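You operate a simulated robot arm through the tools that you are given. There is no shell and no other tool. Be economical: measure what you need, move in short steps, check, and stop when the job is done.

You run a simulated robot arm. Do the job below in one go: nothing can be reset, and whatever is moved stays where it is left.

Task
Water the three plants: fill each cup to the band its tag names.
Fine: the can goes back. Set down upright: watering can.

The check looks at the end state, three seconds after you hand in, the way a careful person would. Anything else that was tipped, shoved, dropped, spilled or broken makes it a failure.

Robot
A 6-joint arm with a two-finger parallel gripper, fixed in place. Base frame: the origin is at the foot of the arm, x ahead of it, y to its left, z up; the work surface is at about z = 0.55. Lengths are in m, angles in degrees, forces in N, time in s.
With the tool pointing down near the work surface it reaches from about 0.1 to 0.74 m from the base axis. Its first joint turns from -166.0 to 166.0 degrees. Payload 3.91 kg.
Tool frame: the origin (TCP) lies between the finger pads and is the grasp point; the fingertips stand 0.03 m ahead of it; z points along the fingers, y is the line along which they close. Largest opening 0.11 m; finger width 0.02, thickness 0.01; the body of the gripper, 0.048 by 0.112 m, starts 0.055 m behind the TCP.
Orientation is that of the tool frame in the base frame, as [roll, pitch, yaw] about the fixed x, y, z axes, in that order (R = Rz(yaw) Ry(pitch) Rx(roll)). With the fingers straight down and closing along the base's y, the tool's x points along the base's -x, its y along +y and its z along -z.

Tools
- The arm moves only by the tool move_arm. Its arguments are lists of equal length, an entry for each row: "translation": the shift along the tool's x, y, z in units of 50 mm (1.0 is 50 mm), a list of three; "angular": the turn, a rotation vector about the tool's x, y, z in units of 8 degrees (1.0 is 8 degrees), a list of three; "fingers": the closure, from 0 (fully open) to 1 (shut). In form: {"translation": [[x, y, z], ...], "angular": [[rx, ry, rz], ...], "fingers": [fingers, ...]}. A call has 1 to 8 rows; each row shifts and turns the commanded pose from where the row before left it, along the tool's axes as they then stand. A call with a number of a shift or a turn outside -1 to 1 is refused whole. Each row takes 0.2 s and may step no farther than 0.05 m and 8.6 degrees from the row before; otherwise, or with a gripper value out of range, the whole call is refused. Where a pose cannot be reached the arm comes as near as it can. A force on the tool above 50 N (or 10 N above the force at the start of the call, whichever is more), or a blocked arm, ends the call early, and 0.2 s more pass. Each finger travels about 0.045 m/s and halts on what it meets, pressing with about 36 N; the grip force reading is that of the motor and also rises with nothing between the fingers. The clock runs only during rows and for 0.2 s after the last one: add rows that do not move to give the fingers time. The reply holds the time, the measured pose of the TCP, the force on the tool along the base axes, the opening and the grip force, in the units named above and with some noise, with the torque about the TCP (base axes, N m) and any sound that the robot's microphone picked up, and new pictures: "pictures" is both (left out), scene, wrist or none.
- Cameras (640 x 400 px; columns grow to the right, rows downward): "scene" is fixed at [0.0491, -0.5003, 1.255]; the picture's right is [0.84, -0.54, 0.00], its down [-0.29, -0.44, -0.85] and it looks along [0.46, 0.71, -0.53] (base axes); focal length 348 px, centre (320, 200). "wrist" rides on the gripper at [0.071, 0.022, -0.107] in the tool frame; the picture's right is [-0.29, 0.96, 0.00], its down [-0.76, -0.23, -0.61] and it looks along [-0.58, -0.18, 0.79] (tool axes); focal length 243 px, centre (320, 200). There is no depth. A picture from a camera that has moved, and an enlarged one, comes with that camera's place and axes in the base frame and with its lens.
- lift_body(by): slides the trunk up (or, below 0, down) by that many m; the arm rides with it, the base frame stays. It gives what a move gives, with no picture.
- zoom(camera, box): a new picture of the part [left, top, right, bottom] of that camera's present view, enlarged. No time passes.
- hand_in(): hands the job in; it is judged then, once.

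Go step by step. Nothing tells you positions but the pictures and the camera data: compare them with the known pose of the tool, close in by small moves and look again before you grip or let go. The budget is 120 turns and 200 pictures, counting those below and the enlarged ones. Unless the task says otherwise, let go and move clear before handing in, and close with one line.

The tools are called after "Request:" as name(argument=value, ...) on one line, values as JSON. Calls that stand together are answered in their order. move_arm: Moves the arm, as the interface text tells. Its arguments: {"type":"object","properties":{"translation":{"type":"array","items":{"type":"array","items":{"type":"number"}}},"angular":{"type":"array","items":{"type":"array","items":{"type":"number"}}},"fingers":{"type":"array","items":{"type":"number"}},"pictures":{"type":"string","enum":["both","scene","wrist","none"]}},"required":["translation","angular","fingers"]} The other tools are called the same way: lift_body (by) slides the trunk up or down; zoom (camera, box) takes an enlarged picture of a part of a camera's view; hand_in () hands the job in.

At the start:

```text
time: 0.0
tcp_pos: [0.4637, 0.0368, 0.9349]
tcp_rot: [179.9, 0.0, 180.0]
force: [0.3, -1.3, 0.4]
wrist_torque: [-0.03, 0.0, -0.02]
width: 0.1101
grip_force: 0.0
trunk travel left (down, up): [-0.375, 0.215]
```

scene: 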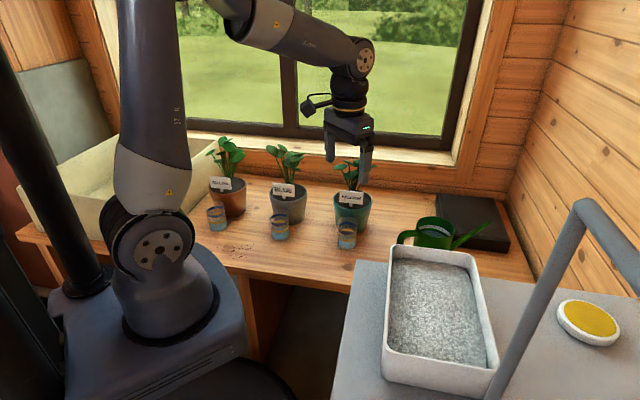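
wrist: 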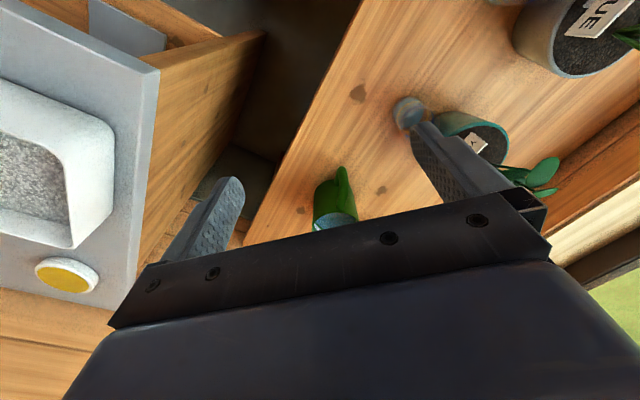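

I see three potted plants with tags and three cups in front of them, and a green watering can to the right behind a gravel tray. I'll enlarge the tags, cups and can first.

Request:
zoom(camera="scene", box=[200, 130, 300, 250])

Request:
zoom(camera="scene", box=[260, 150, 390, 260])

Request:
zoom(camera="scene", box=[380, 180, 520, 270])

```text
3.33 times, centred on (250, 190) of scene
camera zoom: at [0.0491, -0.5003, 1.255], right [0.84, -0.54, 0.0], down [-0.29, -0.44, -0.85], along [0.46, 0.71, -0.53], focal length 1158 px, centre (553, 233)
```

zoom: 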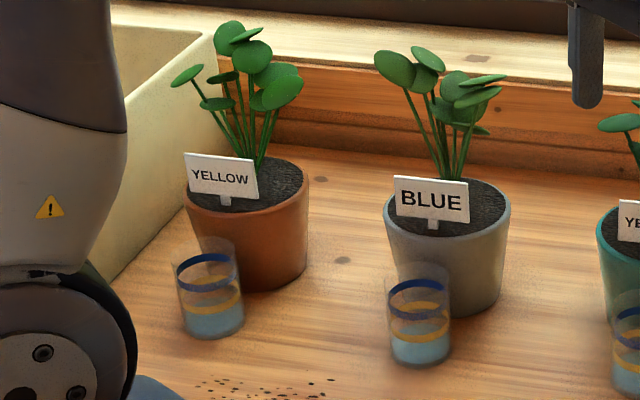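

```text
3.64 times, centred on (325, 205) of scene
camera zoom: at [0.0491, -0.5003, 1.255], right [0.84, -0.54, 0.0], down [-0.29, -0.44, -0.85], along [0.46, 0.71, -0.53], focal length 1264 px, centre (302, 182)
```

zoom: 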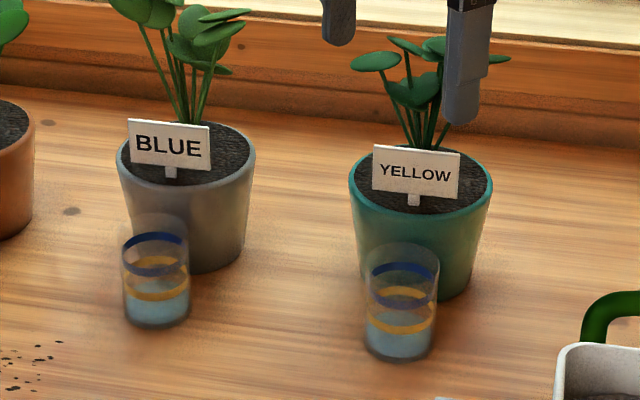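

```text
4.44 times, centred on (450, 225) of scene
camera zoom: at [0.0491, -0.5003, 1.255], right [0.84, -0.54, 0.0], down [-0.29, -0.44, -0.85], along [0.46, 0.71, -0.53], focal length 1544 px, centre (-258, 89)
```

zoom: 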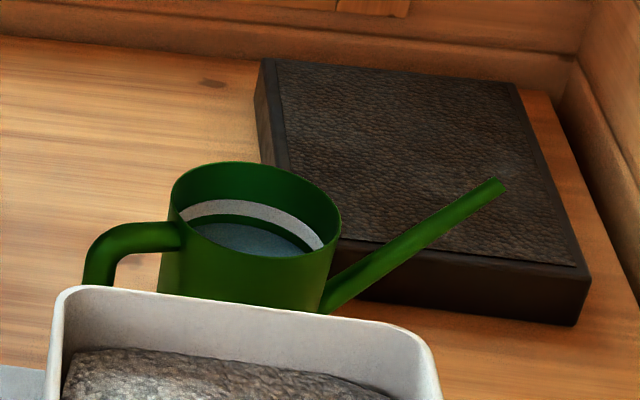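

Cups have blue (upper) and yellow (lower) bands; the tags read yellow, blue, yellow from left to right. The can is near (0.77, 0.0) with its handle near (0.69, 0.05) and spout pointing away at about -33° yaw. I'll move near the handle, turn to match it, and look.

Request:
move_arm(translation=[[-0.7, 0.25, 0.25], [-0.7, 0.25, 0.25], [-0.7, 0.25, 0.25], [-0.7, 0.25, 0.25], [0, 0, 0], [0, 0, 0], [0, 0, 0], [0, 0, 0]], angular=[[0, 0, 0], [0, 0, 0], [0, 0, 0], [0, 0, 0], [0, 0, 1], [0, 0, 1], [0, 0, 1], [0, 0, 1]], fingers=[0, 0, 0, 0, 0, 0, 0, 0])

```text
time: 1.8
tcp_pos: [0.6031, 0.0869, 0.8858]
tcp_rot: [180.0, -0.1, 147.9]
force: [-0.2, -0.1, -0.7]
wrist_torque: [0.02, -0.01, -0.01]
width: 0.11
grip_force: 0.0
trunk travel left (down, up): [-0.375, 0.215]
camera wrist: at [0.5548, 0.1442, 0.9917], right [0.75, 0.66, 0.0], down [0.52, -0.6, 0.61], along [0.4, -0.46, -0.79], focal length 243 px, centre (320, 200)
```

scene: 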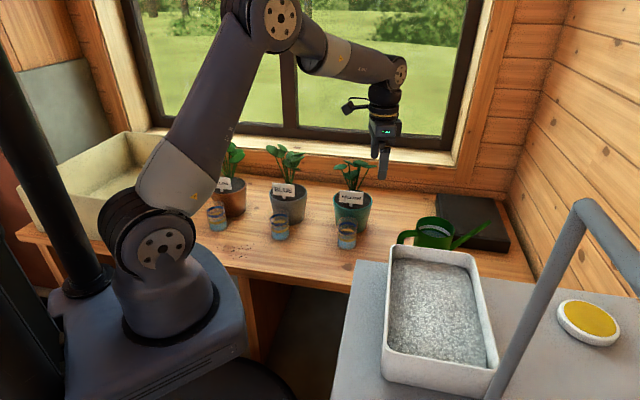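
wrist: 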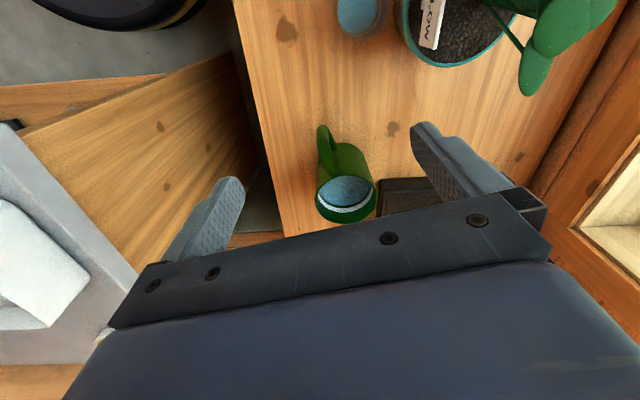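

The wrist view shows the can with its handle from above. I'll enlarge it to fix the handle direction.

Request:
zoom(camera="wrist", box=[280, 100, 420, 240])

```text
2.86 times, centred on (350, 170) of wrist
camera zoom: at [0.5548, 0.1442, 0.9917], right [0.75, 0.66, 0.0], down [0.52, -0.6, 0.61], along [0.4, -0.46, -0.79], focal length 693 px, centre (234, 286)
```

zoom: 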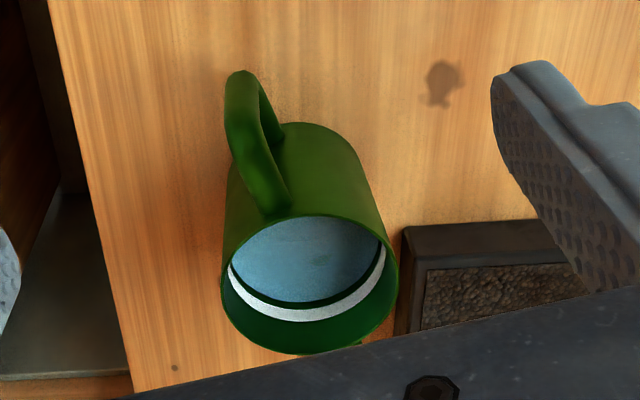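

The handle's upper bar is about at (0.67, 0.035, 0.64), running along the spout direction, which matches the tool's yaw. I'll tilt the tool by 32° toward the can and come to about 0.1 m from the handle.

Request:
move_arm(translation=[[0, 0, 0], [0, 0, 0], [0, 0, 0], [0, 0, 0], [0.287, -0.04, 0.77], [0.287, -0.04, 0.77], [0.287, -0.04, 0.77], [0.287, -0.04, 0.77]], angular=[[0, -1, 0], [0, -1, 0], [0, -1, 0], [0, -1, 0], [0, 0, 0], [0, 0, 0], [0, 0, 0], [0, 0, 0]], fingers=[0, 0, 0, 0, 0, 0, 0, 0])

Request:
zoom(camera="scene", box=[350, 150, 510, 270])

```text
time: 3.6
tcp_pos: [0.625, 0.0624, 0.7254]
tcp_rot: [180.0, 32.1, 148.0]
force: [-0.8, 0.5, 0.7]
wrist_torque: [-0.02, 0.01, -0.02]
width: 0.1099
grip_force: 0.1
trunk travel left (down, up): [-0.375, 0.215]
camera wrist: at [0.5373, 0.1431, 0.778], right [0.72, 0.68, 0.15], down [0.15, -0.37, 0.92], along [0.68, -0.63, -0.37], focal length 243 px, centre (320, 200)
```

scene: 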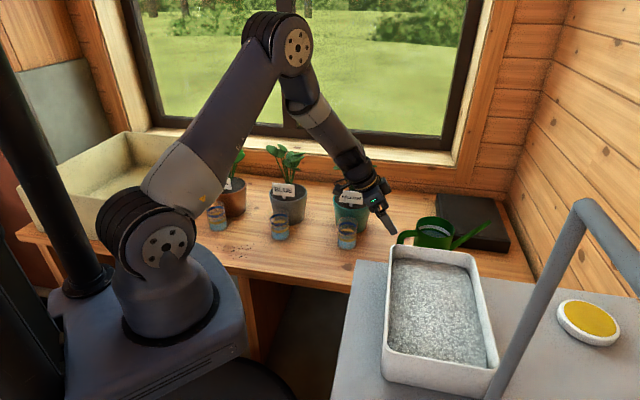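
wrist: 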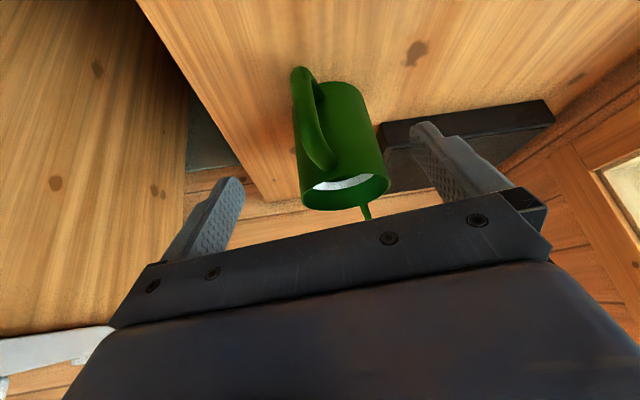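

```text
3.33 times, centred on (430, 210) of scene
camera zoom: at [0.0491, -0.5003, 1.255], right [0.84, -0.54, 0.0], down [-0.29, -0.44, -0.85], along [0.46, 0.71, -0.53], focal length 1158 px, centre (-47, 167)
```

zoom: 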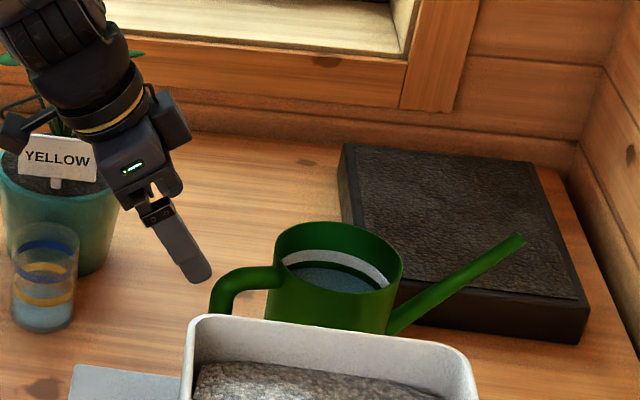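

The tool is lined up behind the handle. One enlargement to refine the handle's place.

Request:
zoom(camera="wrist", box=[270, 50, 410, 220])

```text
2.35 times, centred on (340, 135) of wrist
camera zoom: at [0.5373, 0.1431, 0.778], right [0.72, 0.68, 0.15], down [0.15, -0.37, 0.92], along [0.68, -0.63, -0.37], focal length 571 px, centre (273, 353)
```

zoom: 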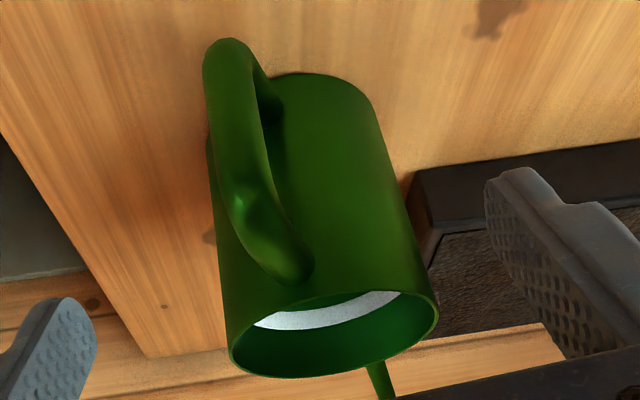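

The handle's upper corner is near (0.667, 0.025, 0.65). I'll advance so the bar is between the fingers, and check before closing.

Request:
move_arm(translation=[[-0.034, -0.045, 0.52], [-0.034, -0.045, 0.52], [-0.034, -0.045, 0.52], [-0.034, -0.045, 0.52]], angular=[[0, 0, 0], [0, 0, 0], [0, 0, 0], [0, 0, 0]], fingers=[0, 0, 0, 0], pictures="wrist")

Request:
zoom(camera="scene", box=[350, 150, 510, 270])

```text
time: 4.6
tcp_pos: [0.6725, 0.0233, 0.6402]
tcp_rot: [180.0, 32.1, 148.0]
force: [0.3, -0.3, 0.2]
wrist_torque: [0.01, 0.02, 0.02]
width: 0.11
grip_force: 0.0
trunk travel left (down, up): [-0.375, 0.215]
camera wrist: at [0.5849, 0.1037, 0.6925], right [0.72, 0.68, 0.15], down [0.15, -0.37, 0.92], along [0.68, -0.63, -0.37], focal length 243 px, centre (320, 200)
```

wrist: 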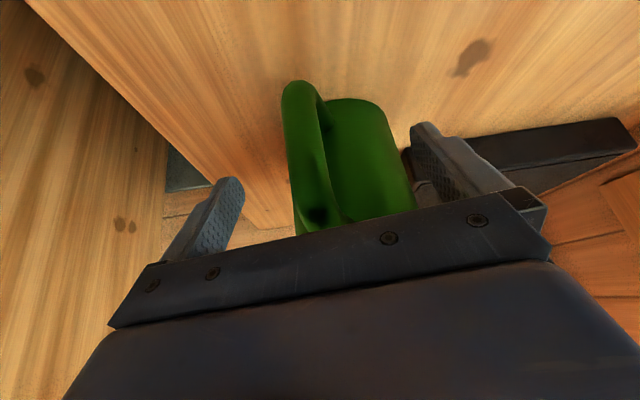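

```text
3.33 times, centred on (430, 210) of scene
camera zoom: at [0.0491, -0.5003, 1.255], right [0.84, -0.54, 0.0], down [-0.29, -0.44, -0.85], along [0.46, 0.71, -0.53], focal length 1158 px, centre (-47, 167)
```

zoom: 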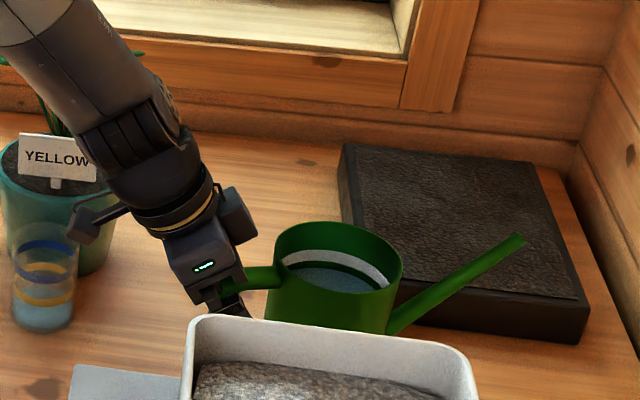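

The handle sits between the fingers, nearly centred. I'll nudge 4 mm and close.

Request:
move_arm(translation=[[0, -0.07, 0], [0, 0, 0], [0, 0, 0], [0, 0, 0], [0, 0, 0], [0, 0, 0], [0, 0, 0], [0, 0, 0]], angular=[[0, 0, 0], [0, 0, 0], [0, 0, 0], [0, 0, 0], [0, 0, 0], [0, 0, 0], [0, 0, 0], [0, 0, 0]], fingers=[0, 0.5, 1, 1, 1, 1, 1, 1])

```text
time: 6.4
tcp_pos: [0.6731, 0.0198, 0.6425]
tcp_rot: [-180.0, 32.1, 148.0]
force: [2.8, -0.6, 2.0]
wrist_torque: [-0.45, -0.21, 0.25]
width: 0.0197
grip_force: 35.8
trunk travel left (down, up): [-0.375, 0.215]
camera wrist: at [0.5839, 0.1012, 0.6933], right [0.71, 0.68, 0.15], down [0.15, -0.37, 0.92], along [0.68, -0.63, -0.36], focal length 243 px, centre (320, 200)
```

scene: 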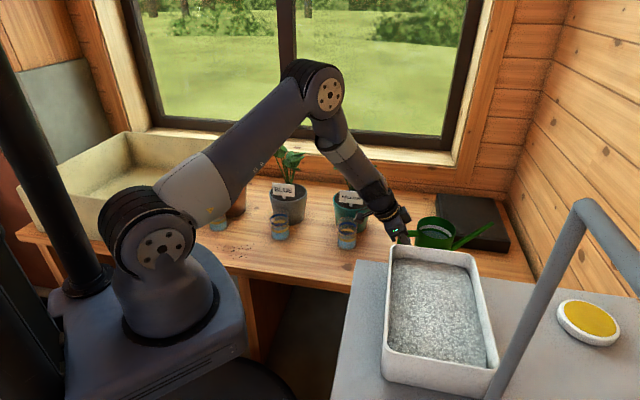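
wrist: 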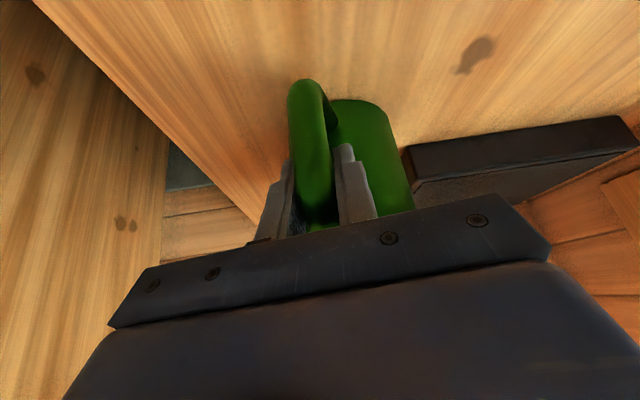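

The handle is gripped (19.7 mm). I'll lift straight up gently and check the can stays level.

Request:
move_arm(translation=[[-0.106, 0, -0.17], [-0.212, 0, -0.34], [-0.265, 0, -0.424], [-0.265, 0, -0.424], [-0.212, 0, -0.34], [-0.106, 0, -0.17], [0, 0, 0]], angular=[[0, 0, 0], [0, 0, 0], [0, 0, 0], [0, 0, 0], [0, 0, 0], [0, 0, 0], [0, 0, 0]], fingers=[1, 1, 1, 1, 1, 1, 1])

Request:
zoom(camera="scene", box=[350, 150, 510, 270])

```text
time: 8.0
tcp_pos: [0.6715, 0.0197, 0.7488]
tcp_rot: [-180.0, 31.9, 148.0]
force: [-0.2, 0.2, -7.5]
wrist_torque: [0.28, 0.53, 0.03]
width: 0.0196
grip_force: 36.0
trunk travel left (down, up): [-0.375, 0.215]
camera wrist: at [0.5836, 0.1021, 0.8022], right [0.72, 0.68, 0.15], down [0.15, -0.37, 0.92], along [0.68, -0.63, -0.37], focal length 243 px, centre (320, 200)
```

scene: 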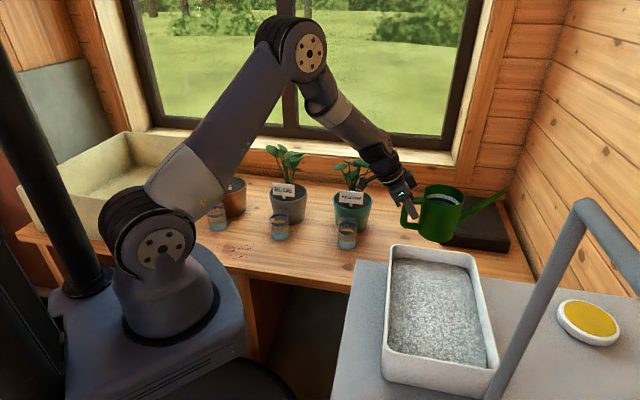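
wrist: 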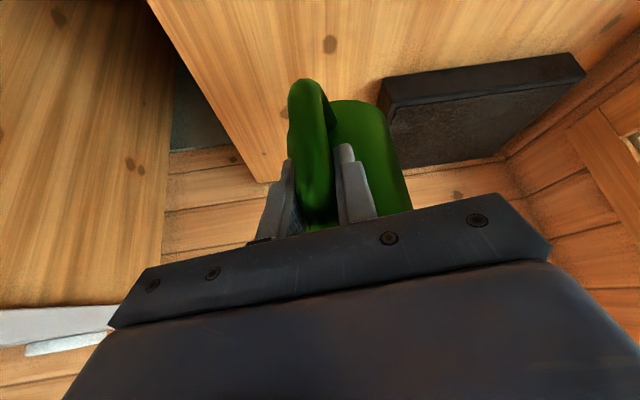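

```text
3.33 times, centred on (430, 210) of scene
camera zoom: at [0.0491, -0.5003, 1.255], right [0.84, -0.54, 0.0], down [-0.29, -0.44, -0.85], along [0.46, 0.71, -0.53], focal length 1158 px, centre (-47, 167)
```

zoom: 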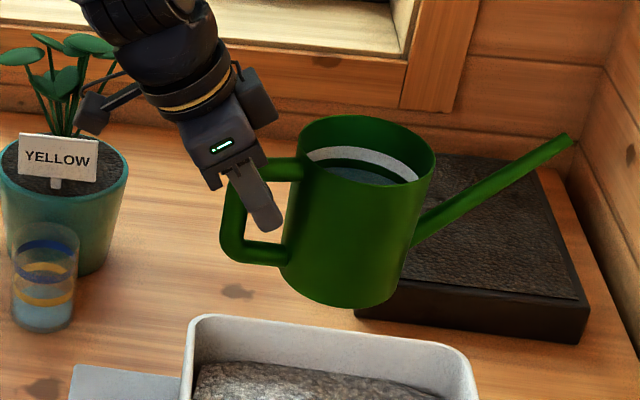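

The can is lifted level; its spout tip is about 0.238 m ahead and 0.045 m above the grip point. I'll carry it toward cup 3 (near (0.586, 0.172)), approaching with the spout along +x, staying high.

Request:
move_arm(translation=[[0.2, -0.03, -0.35], [0.4, -0.06, -0.5], [0.5, -0.08, -0.5], [0.55, -0.08, -0.45], [0.55, -0.08, -0.4], [0.55, -0.08, -0.4], [0.55, -0.08, -0.4], [0.5, -0.08, -0.4]], angular=[[0, 0, 0], [0, 0, 0], [0, 0, 0], [0, 0, 0], [0, 0, 0], [0, 0, 0], [0, 0, 0], [0, 0, 0]], fingers=[1, 1, 1, 1, 1, 1, 1, 1], pictures="scene")

```text
time: 9.8
tcp_pos: [0.444, 0.1278, 0.7911]
tcp_rot: [-180.0, 32.1, 148.0]
force: [0.2, -0.2, -7.8]
wrist_torque: [0.29, 0.59, 0.0]
width: 0.0195
grip_force: 36.2
trunk travel left (down, up): [-0.375, 0.215]
```

scene: 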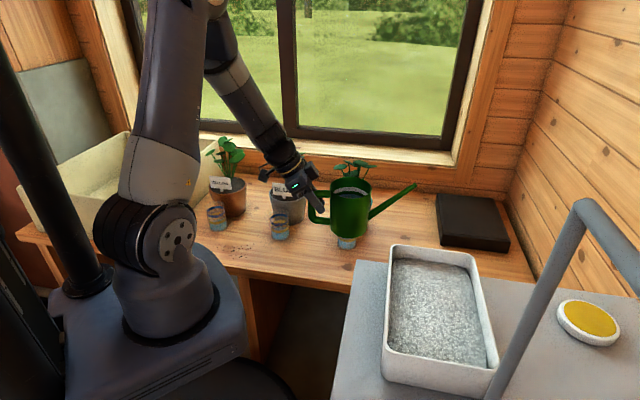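

Can is still level. Next I back up to put the tip over cup 3 and swing the spout to +x.

Request:
move_arm(translation=[[0.7, -0.09, -0.2], [0.7, -0.09, -0.2], [0.7, -0.09, -0.2], [0, 0, 0], [0, 0, 0], [0, 0, 0], [0, 0, 0], [0, 0, 0]], angular=[[0, 0, 0], [0, 0, 0], [0, 0, 0], [-0.424, 0, -0.678], [-0.424, 0, -0.678], [-0.424, 0, -0.678], [-0.424, 0, -0.678], [-0.424, 0, -0.678]], fingers=[1, 1, 1, 1, 1, 1, 1, 1])

Request:
zoom(camera="scene", box=[260, 150, 400, 260])

```text
time: 11.6
tcp_pos: [0.3487, 0.1721, 0.762]
tcp_rot: [-179.9, 31.9, -180.0]
force: [0.9, -0.3, -7.0]
wrist_torque: [0.0, 0.63, -0.04]
width: 0.0195
grip_force: 36.0
trunk travel left (down, up): [-0.375, 0.215]
camera wrist: at [0.2307, 0.1953, 0.8148], right [0.24, 0.96, 0.15], down [0.32, -0.23, 0.92], along [0.91, -0.17, -0.37], focal length 243 px, centre (320, 200)
```

scene: 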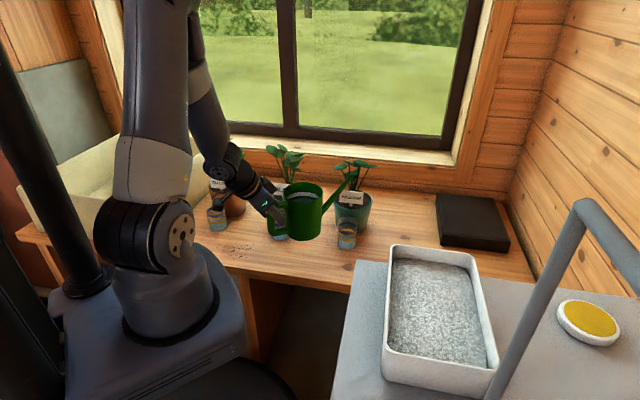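
wrist: 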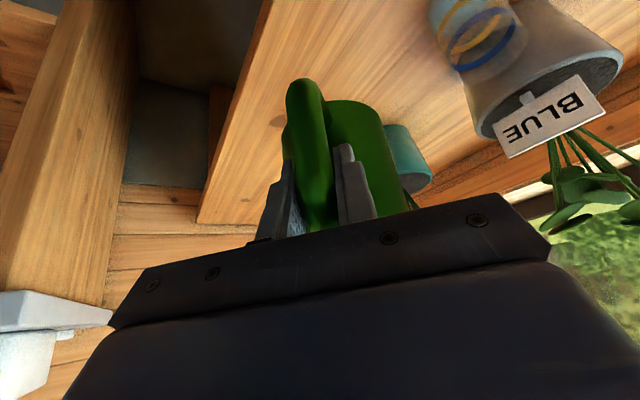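

```text
3.64 times, centred on (330, 205) of scene
camera zoom: at [0.0491, -0.5003, 1.255], right [0.84, -0.54, 0.0], down [-0.29, -0.44, -0.85], along [0.46, 0.71, -0.53], focal length 1264 px, centre (284, 182)
```

zoom: 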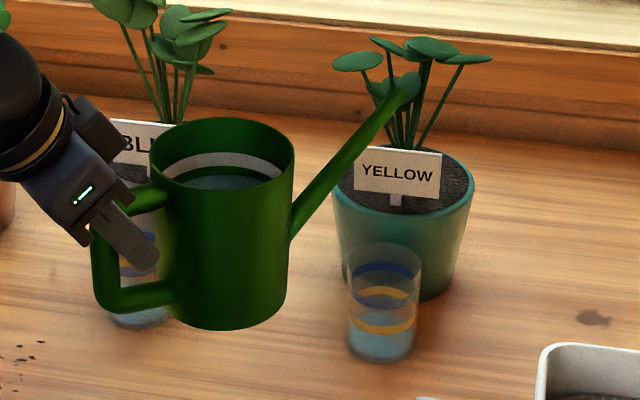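

The tip is nearly above cup 3. I'll look closely at its present level before pouring.

Request:
zoom(camera="scene", box=[330, 210, 365, 255])

```text
8.89 times, centred on (348, 232) of scene
camera zoom: at [0.0491, -0.5003, 1.255], right [0.84, -0.54, 0.0], down [-0.29, -0.44, -0.85], along [0.46, 0.71, -0.53], focal length 3089 px, centre (76, -89)
```

zoom: 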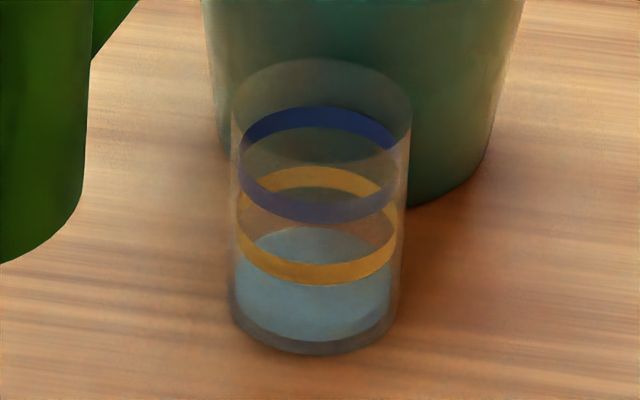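

Cup 3's water is about 2 cm below mid yellow band; the blue band is about 4.4 cm up. I'll lower and start tilting, pausing near 14° before flow should begin (~16°).

Request:
move_arm(translation=[[0.33, 0, 0.325], [0.33, 0, 0.325], [0, 0, 0], [0, 0, 0], [0, 0, 0], [0, 0, 0]], angular=[[0, 0, 0], [0, 0, 0], [0, 0.6, 0], [0, 0.6, 0], [0, 0.4, 0], [0, 0, 0]], fingers=[1, 1, 1, 1, 1, 1], pictures="none")

Request:
zoom(camera="scene", box=[260, 160, 390, 260])

```text
time: 13.0
tcp_pos: [0.3378, 0.1732, 0.7173]
tcp_rot: [-180.0, 19.1, 179.9]
force: [0.1, 0.6, -7.3]
wrist_torque: [-0.01, 0.59, -0.02]
width: 0.0196
grip_force: 36.2
trunk travel left (down, up): [-0.375, 0.215]
```

```text
4.00 times, centred on (325, 210) of scene
camera zoom: at [0.0491, -0.5003, 1.255], right [0.84, -0.54, 0.0], down [-0.29, -0.44, -0.85], along [0.46, 0.71, -0.53], focal length 1390 px, centre (300, 160)
```

zoom: 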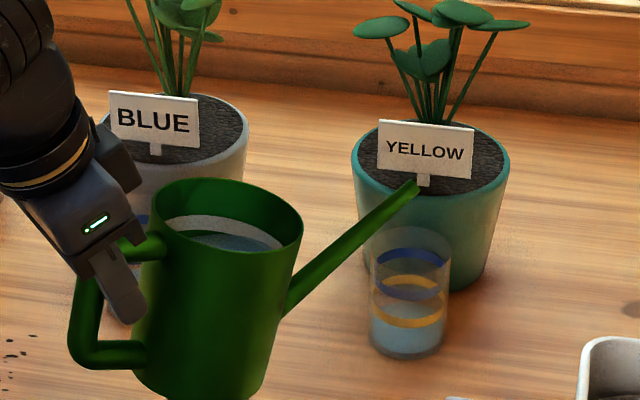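

The tip is above the cup's middle, tilted 13°, nothing flowing yet. I'll tilt 4° more, keeping the tip height, and look.

Request:
move_arm(translation=[[-0.035, 0, -0.115], [-0.035, 0, -0.115], [0, 0, 0]], angular=[[0, 0.25, 0], [0, 0.25, 0], [0, 0, 0]], fingers=[1, 1, 1], pictures="none")

Request:
zoom(camera="scene", box=[310, 180, 390, 260])

```text
time: 13.8
tcp_pos: [0.338, 0.1735, 0.73]
tcp_rot: [-180.0, 15.2, 180.0]
force: [-1.0, 0.1, -7.9]
wrist_torque: [-0.03, 0.51, 0.0]
width: 0.0195
grip_force: 35.7
trunk travel left (down, up): [-0.375, 0.215]
```

```text
5.00 times, centred on (350, 220) of scene
camera zoom: at [0.0491, -0.5003, 1.255], right [0.84, -0.54, 0.0], down [-0.29, -0.44, -0.85], along [0.46, 0.71, -0.53], focal length 1738 px, centre (170, 100)
```

zoom: 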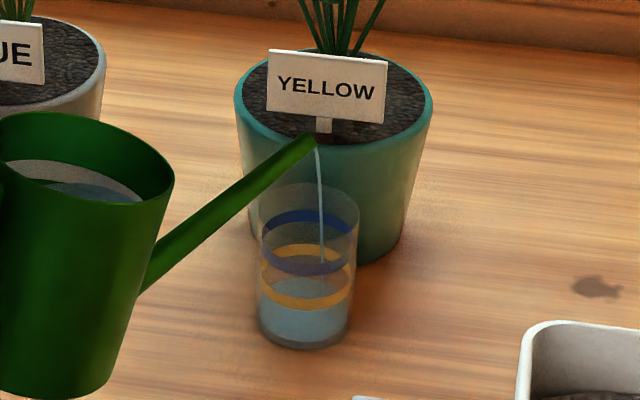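

It flows thinly into the cup, a bit to the far side. I'll shift back 6 mm and let it run a little.

Request:
move_arm(translation=[[0.116, 0, -0.03], [0, 0, 0], [0, 0, 0]], angular=[[0, 0, 0], [0, 0, 0], [0, 0, 0]], fingers=[1, 1, 1], pictures="none")

Request:
zoom(camera="scene", box=[330, 200, 370, 255])

```text
time: 14.6
tcp_pos: [0.3318, 0.1739, 0.7301]
tcp_rot: [180.0, 15.1, 180.0]
force: [0.0, 0.2, -7.4]
wrist_torque: [0.01, 0.53, 0.0]
width: 0.0195
grip_force: 35.9
trunk travel left (down, up): [-0.375, 0.215]
```

```text
7.27 times, centred on (350, 228) of scene
camera zoom: at [0.0491, -0.5003, 1.255], right [0.84, -0.54, 0.0], down [-0.29, -0.44, -0.85], along [0.46, 0.71, -0.53], focal length 2527 px, centre (102, 0)
```

zoom: 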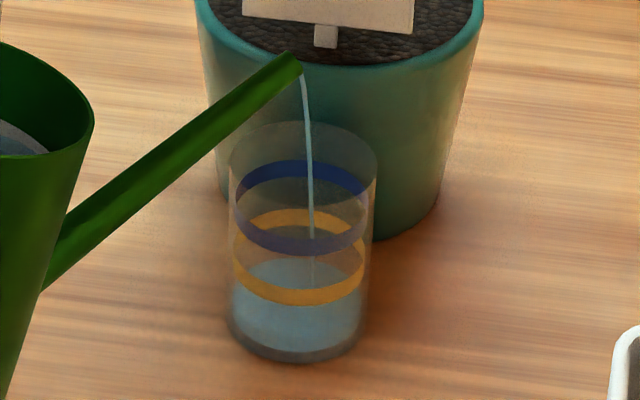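

Stream well inside. Level hardly changed; I'll hold longer.

Request:
move_arm(translation=[[0, 0, 0], [0, 0, 0], [0, 0, 0], [0, 0, 0], [0, 0, 0], [0, 0, 0]], angular=[[0, 0, 0], [0, 0, 0], [0, 0, 0], [0, 0, 0], [0, 0, 0], [0, 0, 0]], fingers=[1, 1, 1, 1, 1, 1], pictures="none")

Request:
zoom(camera="scene", box=[330, 200, 370, 255])

```text
time: 16.0
tcp_pos: [0.3314, 0.1731, 0.7303]
tcp_rot: [179.9, 15.2, -180.0]
force: [0.2, -0.3, -7.9]
wrist_torque: [-0.04, 0.54, -0.03]
width: 0.0196
grip_force: 36.3
trunk travel left (down, up): [-0.375, 0.215]
```

```text
7.27 times, centred on (350, 228) of scene
camera zoom: at [0.0491, -0.5003, 1.255], right [0.84, -0.54, 0.0], down [-0.29, -0.44, -0.85], along [0.46, 0.71, -0.53], focal length 2527 px, centre (102, 0)
```

zoom: 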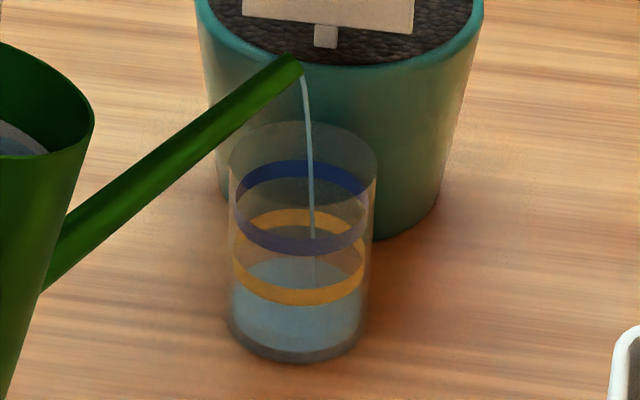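

Flow is very thin. I'll tilt 2° more with the tip held and watch.

Request:
move_arm(translation=[[-0.02, 0, -0.08], [-0.02, 0, -0.08], [0, 0, 0], [0, 0, 0], [0, 0, 0]], angular=[[0, 0.125, 0], [0, 0.125, 0], [0, 0, 0], [0, 0, 0], [0, 0, 0]], fingers=[1, 1, 1, 1, 1], pictures="none")

Request:
zoom(camera="scene", box=[330, 200, 370, 255])

```text
time: 17.2
tcp_pos: [0.3313, 0.1738, 0.7383]
tcp_rot: [180.0, 13.2, 180.0]
force: [0.5, -0.5, -7.6]
wrist_torque: [-0.03, 0.49, -0.02]
width: 0.0195
grip_force: 36.0
trunk travel left (down, up): [-0.375, 0.215]
```

```text
7.27 times, centred on (350, 228) of scene
camera zoom: at [0.0491, -0.5003, 1.255], right [0.84, -0.54, 0.0], down [-0.29, -0.44, -0.85], along [0.46, 0.71, -0.53], focal length 2527 px, centre (102, 0)
```

zoom: 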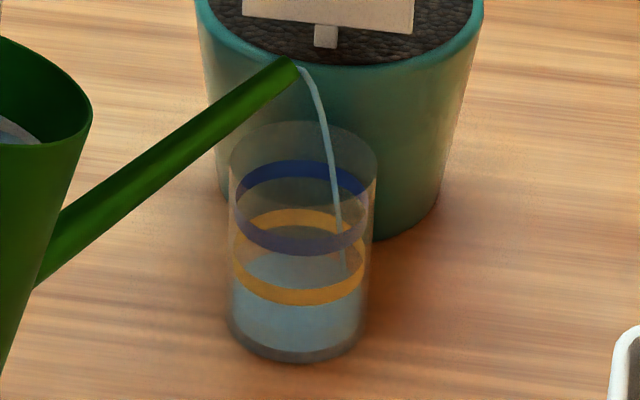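

Flow is stronger and arcs more; I'll shift back 10 mm and keep pouring.

Request:
move_arm(translation=[[0.195, 0, -0.045], [0, 0, 0], [0, 0, 0], [0, 0, 0], [0, 0, 0]], angular=[[0, 0, 0], [0, 0, 0], [0, 0, 0], [0, 0, 0], [0, 0, 0]], fingers=[1, 1, 1, 1, 1], pictures="none")

Request:
zoom(camera="scene", box=[330, 200, 370, 255])

```text
time: 18.4
tcp_pos: [0.321, 0.1733, 0.7385]
tcp_rot: [-180.0, 13.2, 179.9]
force: [1.5, 0.6, -7.7]
wrist_torque: [0.0, 0.47, -0.03]
width: 0.0193
grip_force: 36.4
trunk travel left (down, up): [-0.375, 0.215]
```

```text
7.27 times, centred on (350, 228) of scene
camera zoom: at [0.0491, -0.5003, 1.255], right [0.84, -0.54, 0.0], down [-0.29, -0.44, -0.85], along [0.46, 0.71, -0.53], focal length 2527 px, centre (102, 0)
```

zoom: 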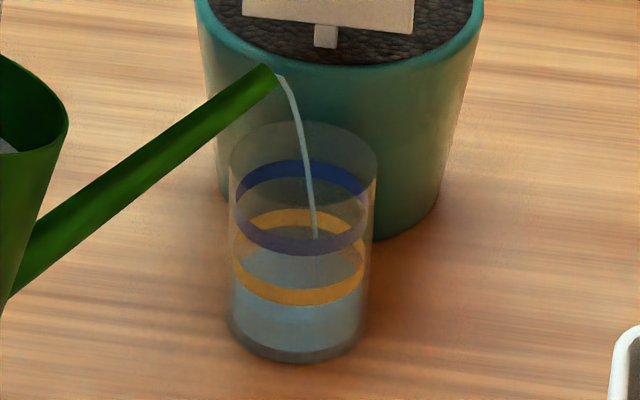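

Good placement; level about a quarter of the way to the band's middle. I'll tilt 1° more and keep pouring.

Request:
move_arm(translation=[[0.06, 0, -0.09], [0, 0, 0], [0, 0, 0], [0, 0, 0], [0, 0, 0], [0, 0, 0]], angular=[[0, 0.125, 0], [0, 0, 0], [0, 0, 0], [0, 0, 0], [0, 0, 0], [0, 0, 0]], fingers=[1, 1, 1, 1, 1, 1], pictures="none")

Request:
zoom(camera="scene", box=[330, 200, 370, 255])

```text
time: 19.8
tcp_pos: [0.3173, 0.1725, 0.7432]
tcp_rot: [179.9, 12.2, 180.0]
force: [0.0, 1.3, -7.0]
wrist_torque: [-0.01, 0.5, 0.01]
width: 0.0194
grip_force: 36.1
trunk travel left (down, up): [-0.375, 0.215]
```

```text
7.27 times, centred on (350, 228) of scene
camera zoom: at [0.0491, -0.5003, 1.255], right [0.84, -0.54, 0.0], down [-0.29, -0.44, -0.85], along [0.46, 0.71, -0.53], focal length 2527 px, centre (102, 0)
```

zoom: 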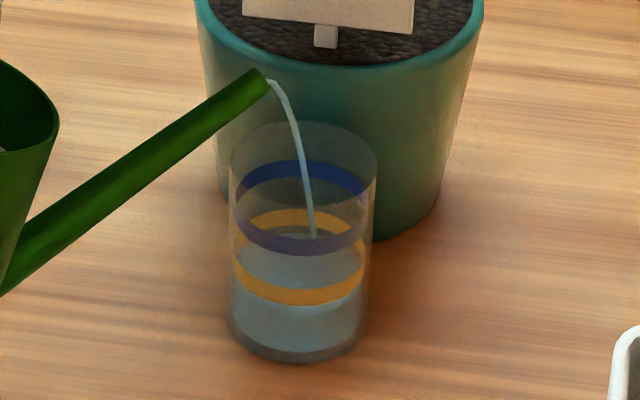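

Request:
move_arm(translation=[[0, 0, 0], [0, 0, 0], [0, 0, 0], [0, 0, 0]], angular=[[0, 0, 0], [0, 0, 0], [0, 0, 0], [0, 0, 0]], fingers=[1, 1, 1, 1], pictures="none")

Request:
zoom(camera="scene", box=[335, 215, 363, 253])

```text
time: 20.8
tcp_pos: [0.3169, 0.1732, 0.7421]
tcp_rot: [-179.9, 12.2, -180.0]
force: [0.3, -0.2, -7.6]
wrist_torque: [0.0, 0.47, -0.05]
width: 0.0194
grip_force: 36.3
trunk travel left (down, up): [-0.375, 0.215]
```

```text
10.53 times, centred on (349, 234) of scene
camera zoom: at [0.0491, -0.5003, 1.255], right [0.84, -0.54, 0.0], down [-0.29, -0.44, -0.85], along [0.46, 0.71, -0.53], focal length 3658 px, centre (15, -158)
```

zoom: 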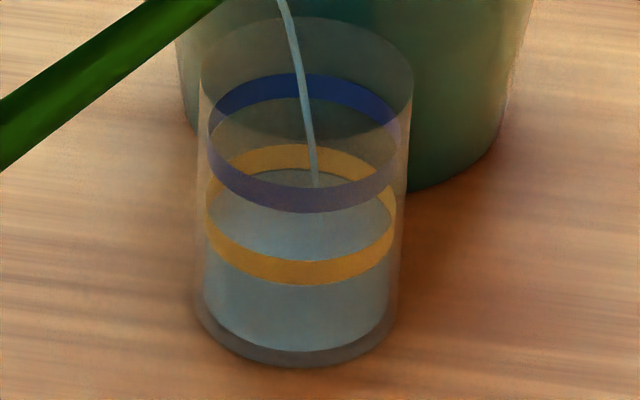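

Water has just reached the yellow band's lower edge. A bit less than a second more, then tilt back.

Request:
move_arm(translation=[[0, 0, 0], [0, 0, 0], [0, 0, 0], [0, 0, 0], [0, 0, 0], [0, 0, 0], [0, 0, 0]], angular=[[0, 0, 0], [0, 0, 0], [0, 0, 0], [0, -0.6, 0], [0, -0.6, 0], [0, 0, 0], [0, 0, 0]], fingers=[1, 1, 1, 1, 1, 1, 1], pictures="none")

Request:
zoom(camera="scene", box=[335, 215, 363, 253])

Request:
zoom(camera="scene", box=[240, 160, 400, 270])

```text
time: 22.4
tcp_pos: [0.3167, 0.1738, 0.7415]
tcp_rot: [179.9, 21.9, 180.0]
force: [0.1, 1.2, -6.7]
wrist_torque: [0.0, 0.5, -0.03]
width: 0.0195
grip_force: 35.8
trunk travel left (down, up): [-0.375, 0.215]
```

```text
10.53 times, centred on (349, 234) of scene
camera zoom: at [0.0491, -0.5003, 1.255], right [0.84, -0.54, 0.0], down [-0.29, -0.44, -0.85], along [0.46, 0.71, -0.53], focal length 3658 px, centre (15, -158)
```

zoom: 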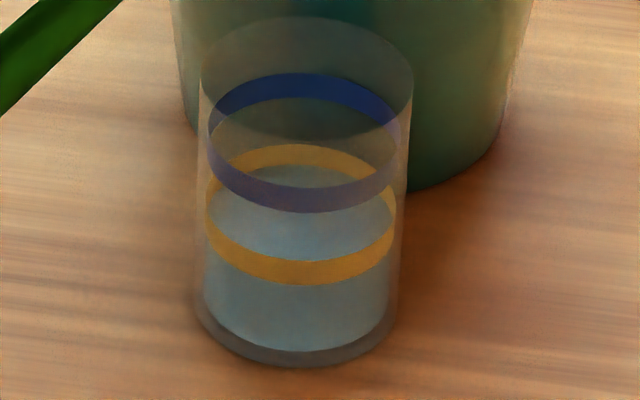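

```text
3.64 times, centred on (320, 215) of scene
camera zoom: at [0.0491, -0.5003, 1.255], right [0.84, -0.54, 0.0], down [-0.29, -0.44, -0.85], along [0.46, 0.71, -0.53], focal length 1264 px, centre (320, 146)
```

zoom: 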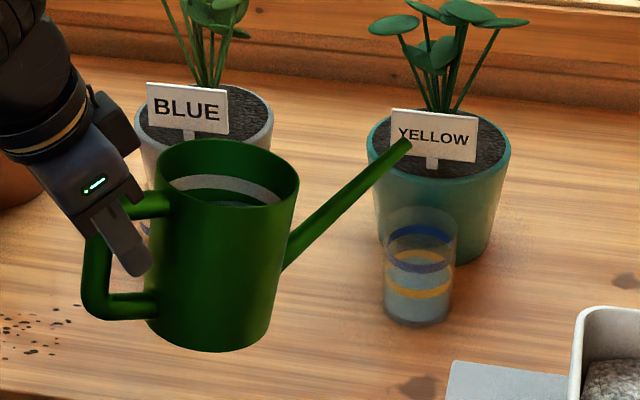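

The level sits at the yellow band's lower edge; I want the middle, so one short extra pour.

Request:
move_arm(translation=[[0, 0, 0], [0, 0, 0], [0, 0, 0], [0, 0, 0], [0, 0, 0], [0, 0, 0], [0, 0, 0], [0, 0, 0]], angular=[[0, 0.6, 0], [0, 0.6, 0], [0, 0, 0], [0, 0, 0], [0, 0, 0], [0, -0.6, 0], [0, -0.6, 0], [0, 0, 0]], fingers=[1, 1, 1, 1, 1, 1, 1, 1], pictures="none")

Request:
zoom(camera="scene", box=[335, 215, 363, 253])

```text
time: 24.2
tcp_pos: [0.3171, 0.1732, 0.7419]
tcp_rot: [-180.0, 21.8, -180.0]
force: [-0.4, -0.5, -5.9]
wrist_torque: [-0.02, 0.49, 0.01]
width: 0.0195
grip_force: 36.6
trunk travel left (down, up): [-0.375, 0.215]
```

```text
10.53 times, centred on (349, 234) of scene
camera zoom: at [0.0491, -0.5003, 1.255], right [0.84, -0.54, 0.0], down [-0.29, -0.44, -0.85], along [0.46, 0.71, -0.53], focal length 3658 px, centre (15, -158)
```

zoom: 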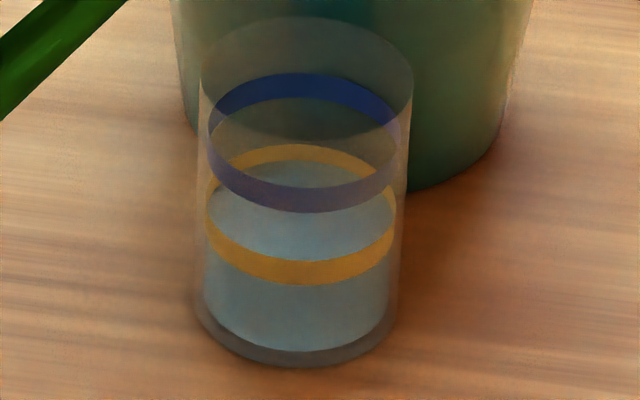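

Level is now within the band's lower third. One more such dose should centre it.

Request:
move_arm(translation=[[0, 0, 0], [0, 0, 0], [0, 0, 0], [0, 0, 0], [0, 0, 0], [0, 0, 0], [0, 0, 0]], angular=[[0, 0.6, 0], [0, 0.6, 0], [0, 0, 0], [0, 0, 0], [0, -0.6, 0], [0, -0.6, 0], [0, 0, 0]], fingers=[1, 1, 1, 1, 1, 1, 1], pictures="none")

Request:
zoom(camera="scene", box=[335, 215, 363, 253])

```text
time: 25.8
tcp_pos: [0.3167, 0.1726, 0.7416]
tcp_rot: [-180.0, 21.9, 180.0]
force: [-0.7, -0.4, -6.2]
wrist_torque: [0.0, 0.52, 0.02]
width: 0.0194
grip_force: 35.9
trunk travel left (down, up): [-0.375, 0.215]
```

```text
10.53 times, centred on (349, 234) of scene
camera zoom: at [0.0491, -0.5003, 1.255], right [0.84, -0.54, 0.0], down [-0.29, -0.44, -0.85], along [0.46, 0.71, -0.53], focal length 3658 px, centre (15, -158)
```

zoom: 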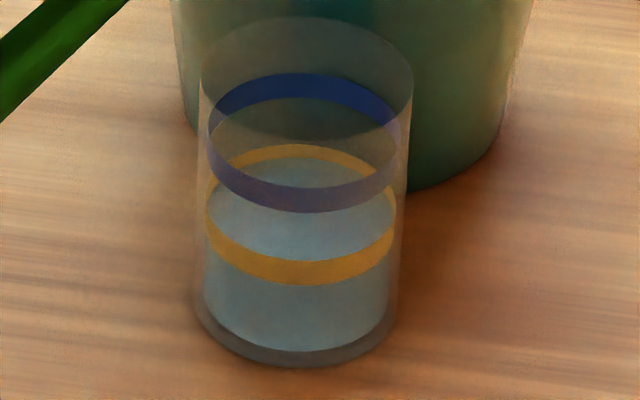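

Cup 3 is mid yellow band. Now to cup 2 (blue): level the can, raise slightly and move over.

Request:
move_arm(translation=[[0, 0, 0], [0, 0, 0], [0.38, 0.52, -0.373], [0.38, 0.52, -0.373], [0.38, 0.52, -0.373], [0.38, 0.52, -0.373], [0.38, 0.52, -0.373], [0.38, 0.52, -0.373]], angular=[[0, -0.5, 0], [0, -0.5, 0], [0, 0, 0], [0, 0, 0], [0, 0, 0], [0, 0, 0], [0, 0, 0], [0, 0, 0]], fingers=[1, 1, 1, 1, 1, 1, 1, 1])

Request:
zoom(camera="scene", box=[200, 150, 330, 260])

Request:
zoom(camera="scene", box=[264, 203, 296, 247])

```text
time: 27.6
tcp_pos: [0.1606, 0.3304, 0.781]
tcp_rot: [-179.8, 29.8, 179.9]
force: [0.2, -0.7, -7.2]
wrist_torque: [0.04, 0.61, 0.01]
width: 0.0195
grip_force: 36.3
trunk travel left (down, up): [-0.375, 0.215]
camera wrist: at [0.0464, 0.3527, 0.838], right [0.25, 0.96, 0.14], down [0.36, -0.23, 0.91], along [0.9, -0.18, -0.4], focal length 243 px, centre (320, 200)
```

scene: 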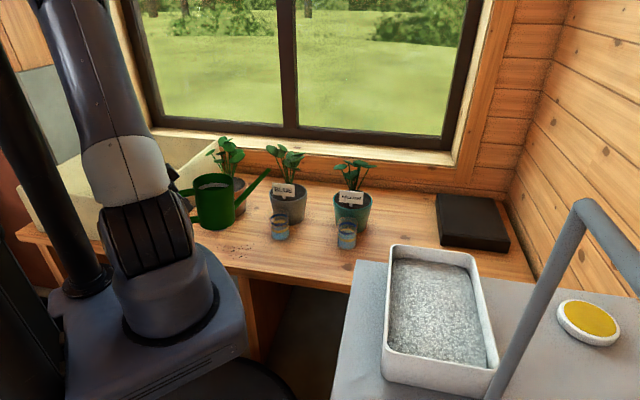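
wrist: 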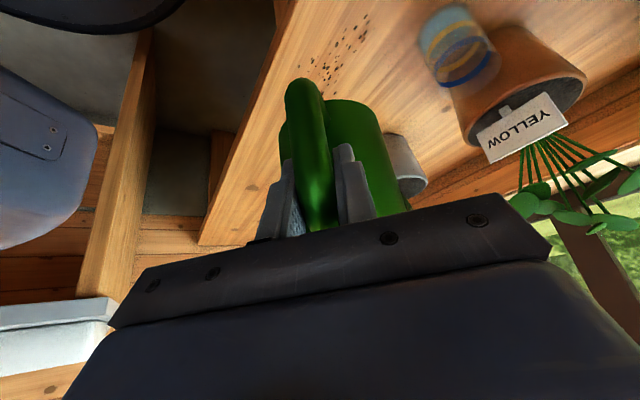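

```text
3.64 times, centred on (265, 205) of scene
camera zoom: at [0.0491, -0.5003, 1.255], right [0.84, -0.54, 0.0], down [-0.29, -0.44, -0.85], along [0.46, 0.71, -0.53], focal length 1264 px, centre (520, 182)
```

zoom: 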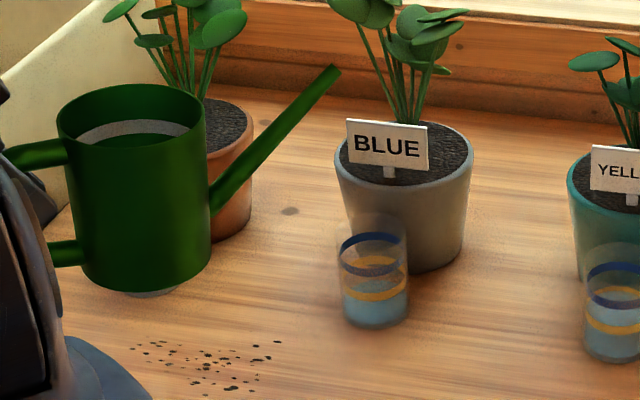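

```text
9.09 times, centred on (280, 225) of scene
camera zoom: at [0.0491, -0.5003, 1.255], right [0.84, -0.54, 0.0], down [-0.29, -0.44, -0.85], along [0.46, 0.71, -0.53], focal length 3159 px, centre (684, -27)
```

zoom: 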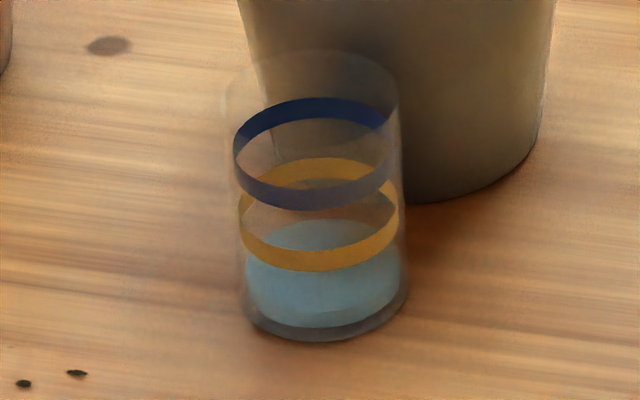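

Cup 2's centre is about (0.43, 0.321), similar start level. I'll lower and tilt to the same pour pose as before (20°).

Request:
move_arm(translation=[[0.135, 0, 0.36], [0.135, 0, 0.36], [0, 0, 0], [0, 0, 0], [0, 0, 0], [0, 0, 0], [0, 0, 0]], angular=[[0, 0, 0], [0, 0, 0], [0, 0.6, 0], [0, 0.6, 0], [0, 0.5, 0], [0, 0.5, 0], [0, 0, 0]], fingers=[1, 1, 1, 1, 1, 1, 1], pictures="none")

Request:
zoom(camera="scene", box=[255, 180, 305, 250])

```text
time: 29.2
tcp_pos: [0.1681, 0.3291, 0.7438]
tcp_rot: [180.0, 12.1, 180.0]
force: [-0.3, 0.2, -7.3]
wrist_torque: [-0.02, 0.46, 0.04]
width: 0.0194
grip_force: 36.3
trunk travel left (down, up): [-0.375, 0.215]
```

```text
5.71 times, centred on (280, 215) of scene
camera zoom: at [0.0491, -0.5003, 1.255], right [0.84, -0.54, 0.0], down [-0.29, -0.44, -0.85], along [0.46, 0.71, -0.53], focal length 1986 px, centre (549, 114)
```

zoom: 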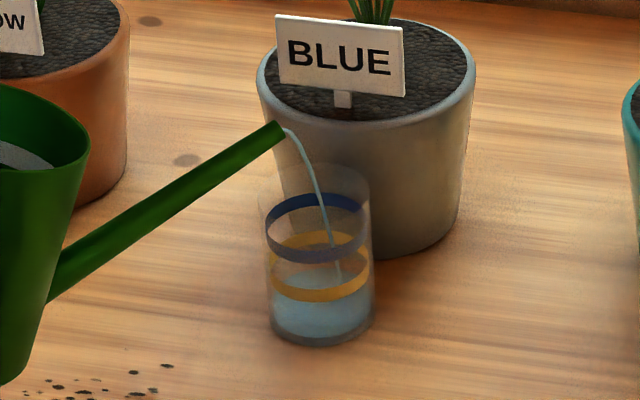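

Stream enters the cup toward the back; shift back 10 mm, tilt 1.5° more, and keep pouring.

Request:
move_arm(translation=[[0.195, 0, -0.045], [0.06, 0, -0.1], [0, 0, 0], [0, 0, 0], [0, 0, 0]], angular=[[0, 0, 0], [0, 0.15, 0], [0, 0, 0], [0, 0, 0], [0, 0, 0]], fingers=[1, 1, 1, 1, 1], pictures="none")

Request:
zoom(camera="scene", box=[260, 193, 300, 247])

```text
time: 30.4
tcp_pos: [0.1547, 0.3285, 0.7484]
tcp_rot: [180.0, 11.0, -180.0]
force: [-0.1, 0.1, -6.3]
wrist_torque: [-0.03, 0.48, 0.0]
width: 0.0195
grip_force: 35.9
trunk travel left (down, up): [-0.375, 0.215]
```

```text
7.41 times, centred on (280, 220) of scene
camera zoom: at [0.0491, -0.5003, 1.255], right [0.84, -0.54, 0.0], down [-0.29, -0.44, -0.85], along [0.46, 0.71, -0.53], focal length 2574 px, centre (616, 52)
```

zoom: 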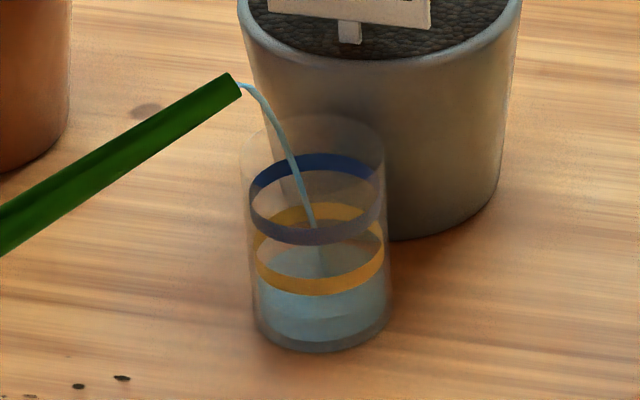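

Centred now. Keep pouring with a slow further tilt to hold the flow.

Request:
move_arm(translation=[[0.01, 0, -0.016], [0.01, 0, -0.016], [0.01, 0, -0.016], [0.01, 0, -0.016], [0.01, 0, -0.016], [0.01, 0, -0.016], [0.01, 0, -0.016], [0.01, 0, -0.016]], angular=[[0, 0.025, 0], [0, 0.025, 0], [0, 0.025, 0], [0, 0.025, 0], [0, 0.025, 0], [0, 0.025, 0], [0, 0.025, 0], [0, 0.025, 0]], fingers=[1, 1, 1, 1, 1, 1, 1, 1], pictures="none")

Request:
zoom(camera="scene", box=[260, 193, 300, 247])

```text
time: 32.2
tcp_pos: [0.1492, 0.3286, 0.7539]
tcp_rot: [-179.9, 9.4, -180.0]
force: [0.0, 1.2, -7.3]
wrist_torque: [-0.02, 0.42, -0.01]
width: 0.0193
grip_force: 35.9
trunk travel left (down, up): [-0.375, 0.215]
```

```text
7.41 times, centred on (280, 220) of scene
camera zoom: at [0.0491, -0.5003, 1.255], right [0.84, -0.54, 0.0], down [-0.29, -0.44, -0.85], along [0.46, 0.71, -0.53], focal length 2574 px, centre (616, 52)
```

zoom: 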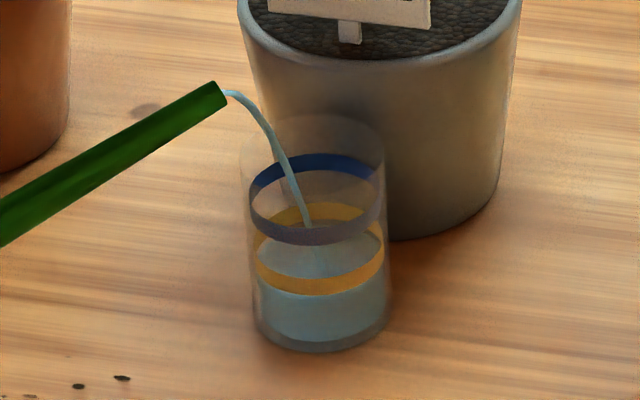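

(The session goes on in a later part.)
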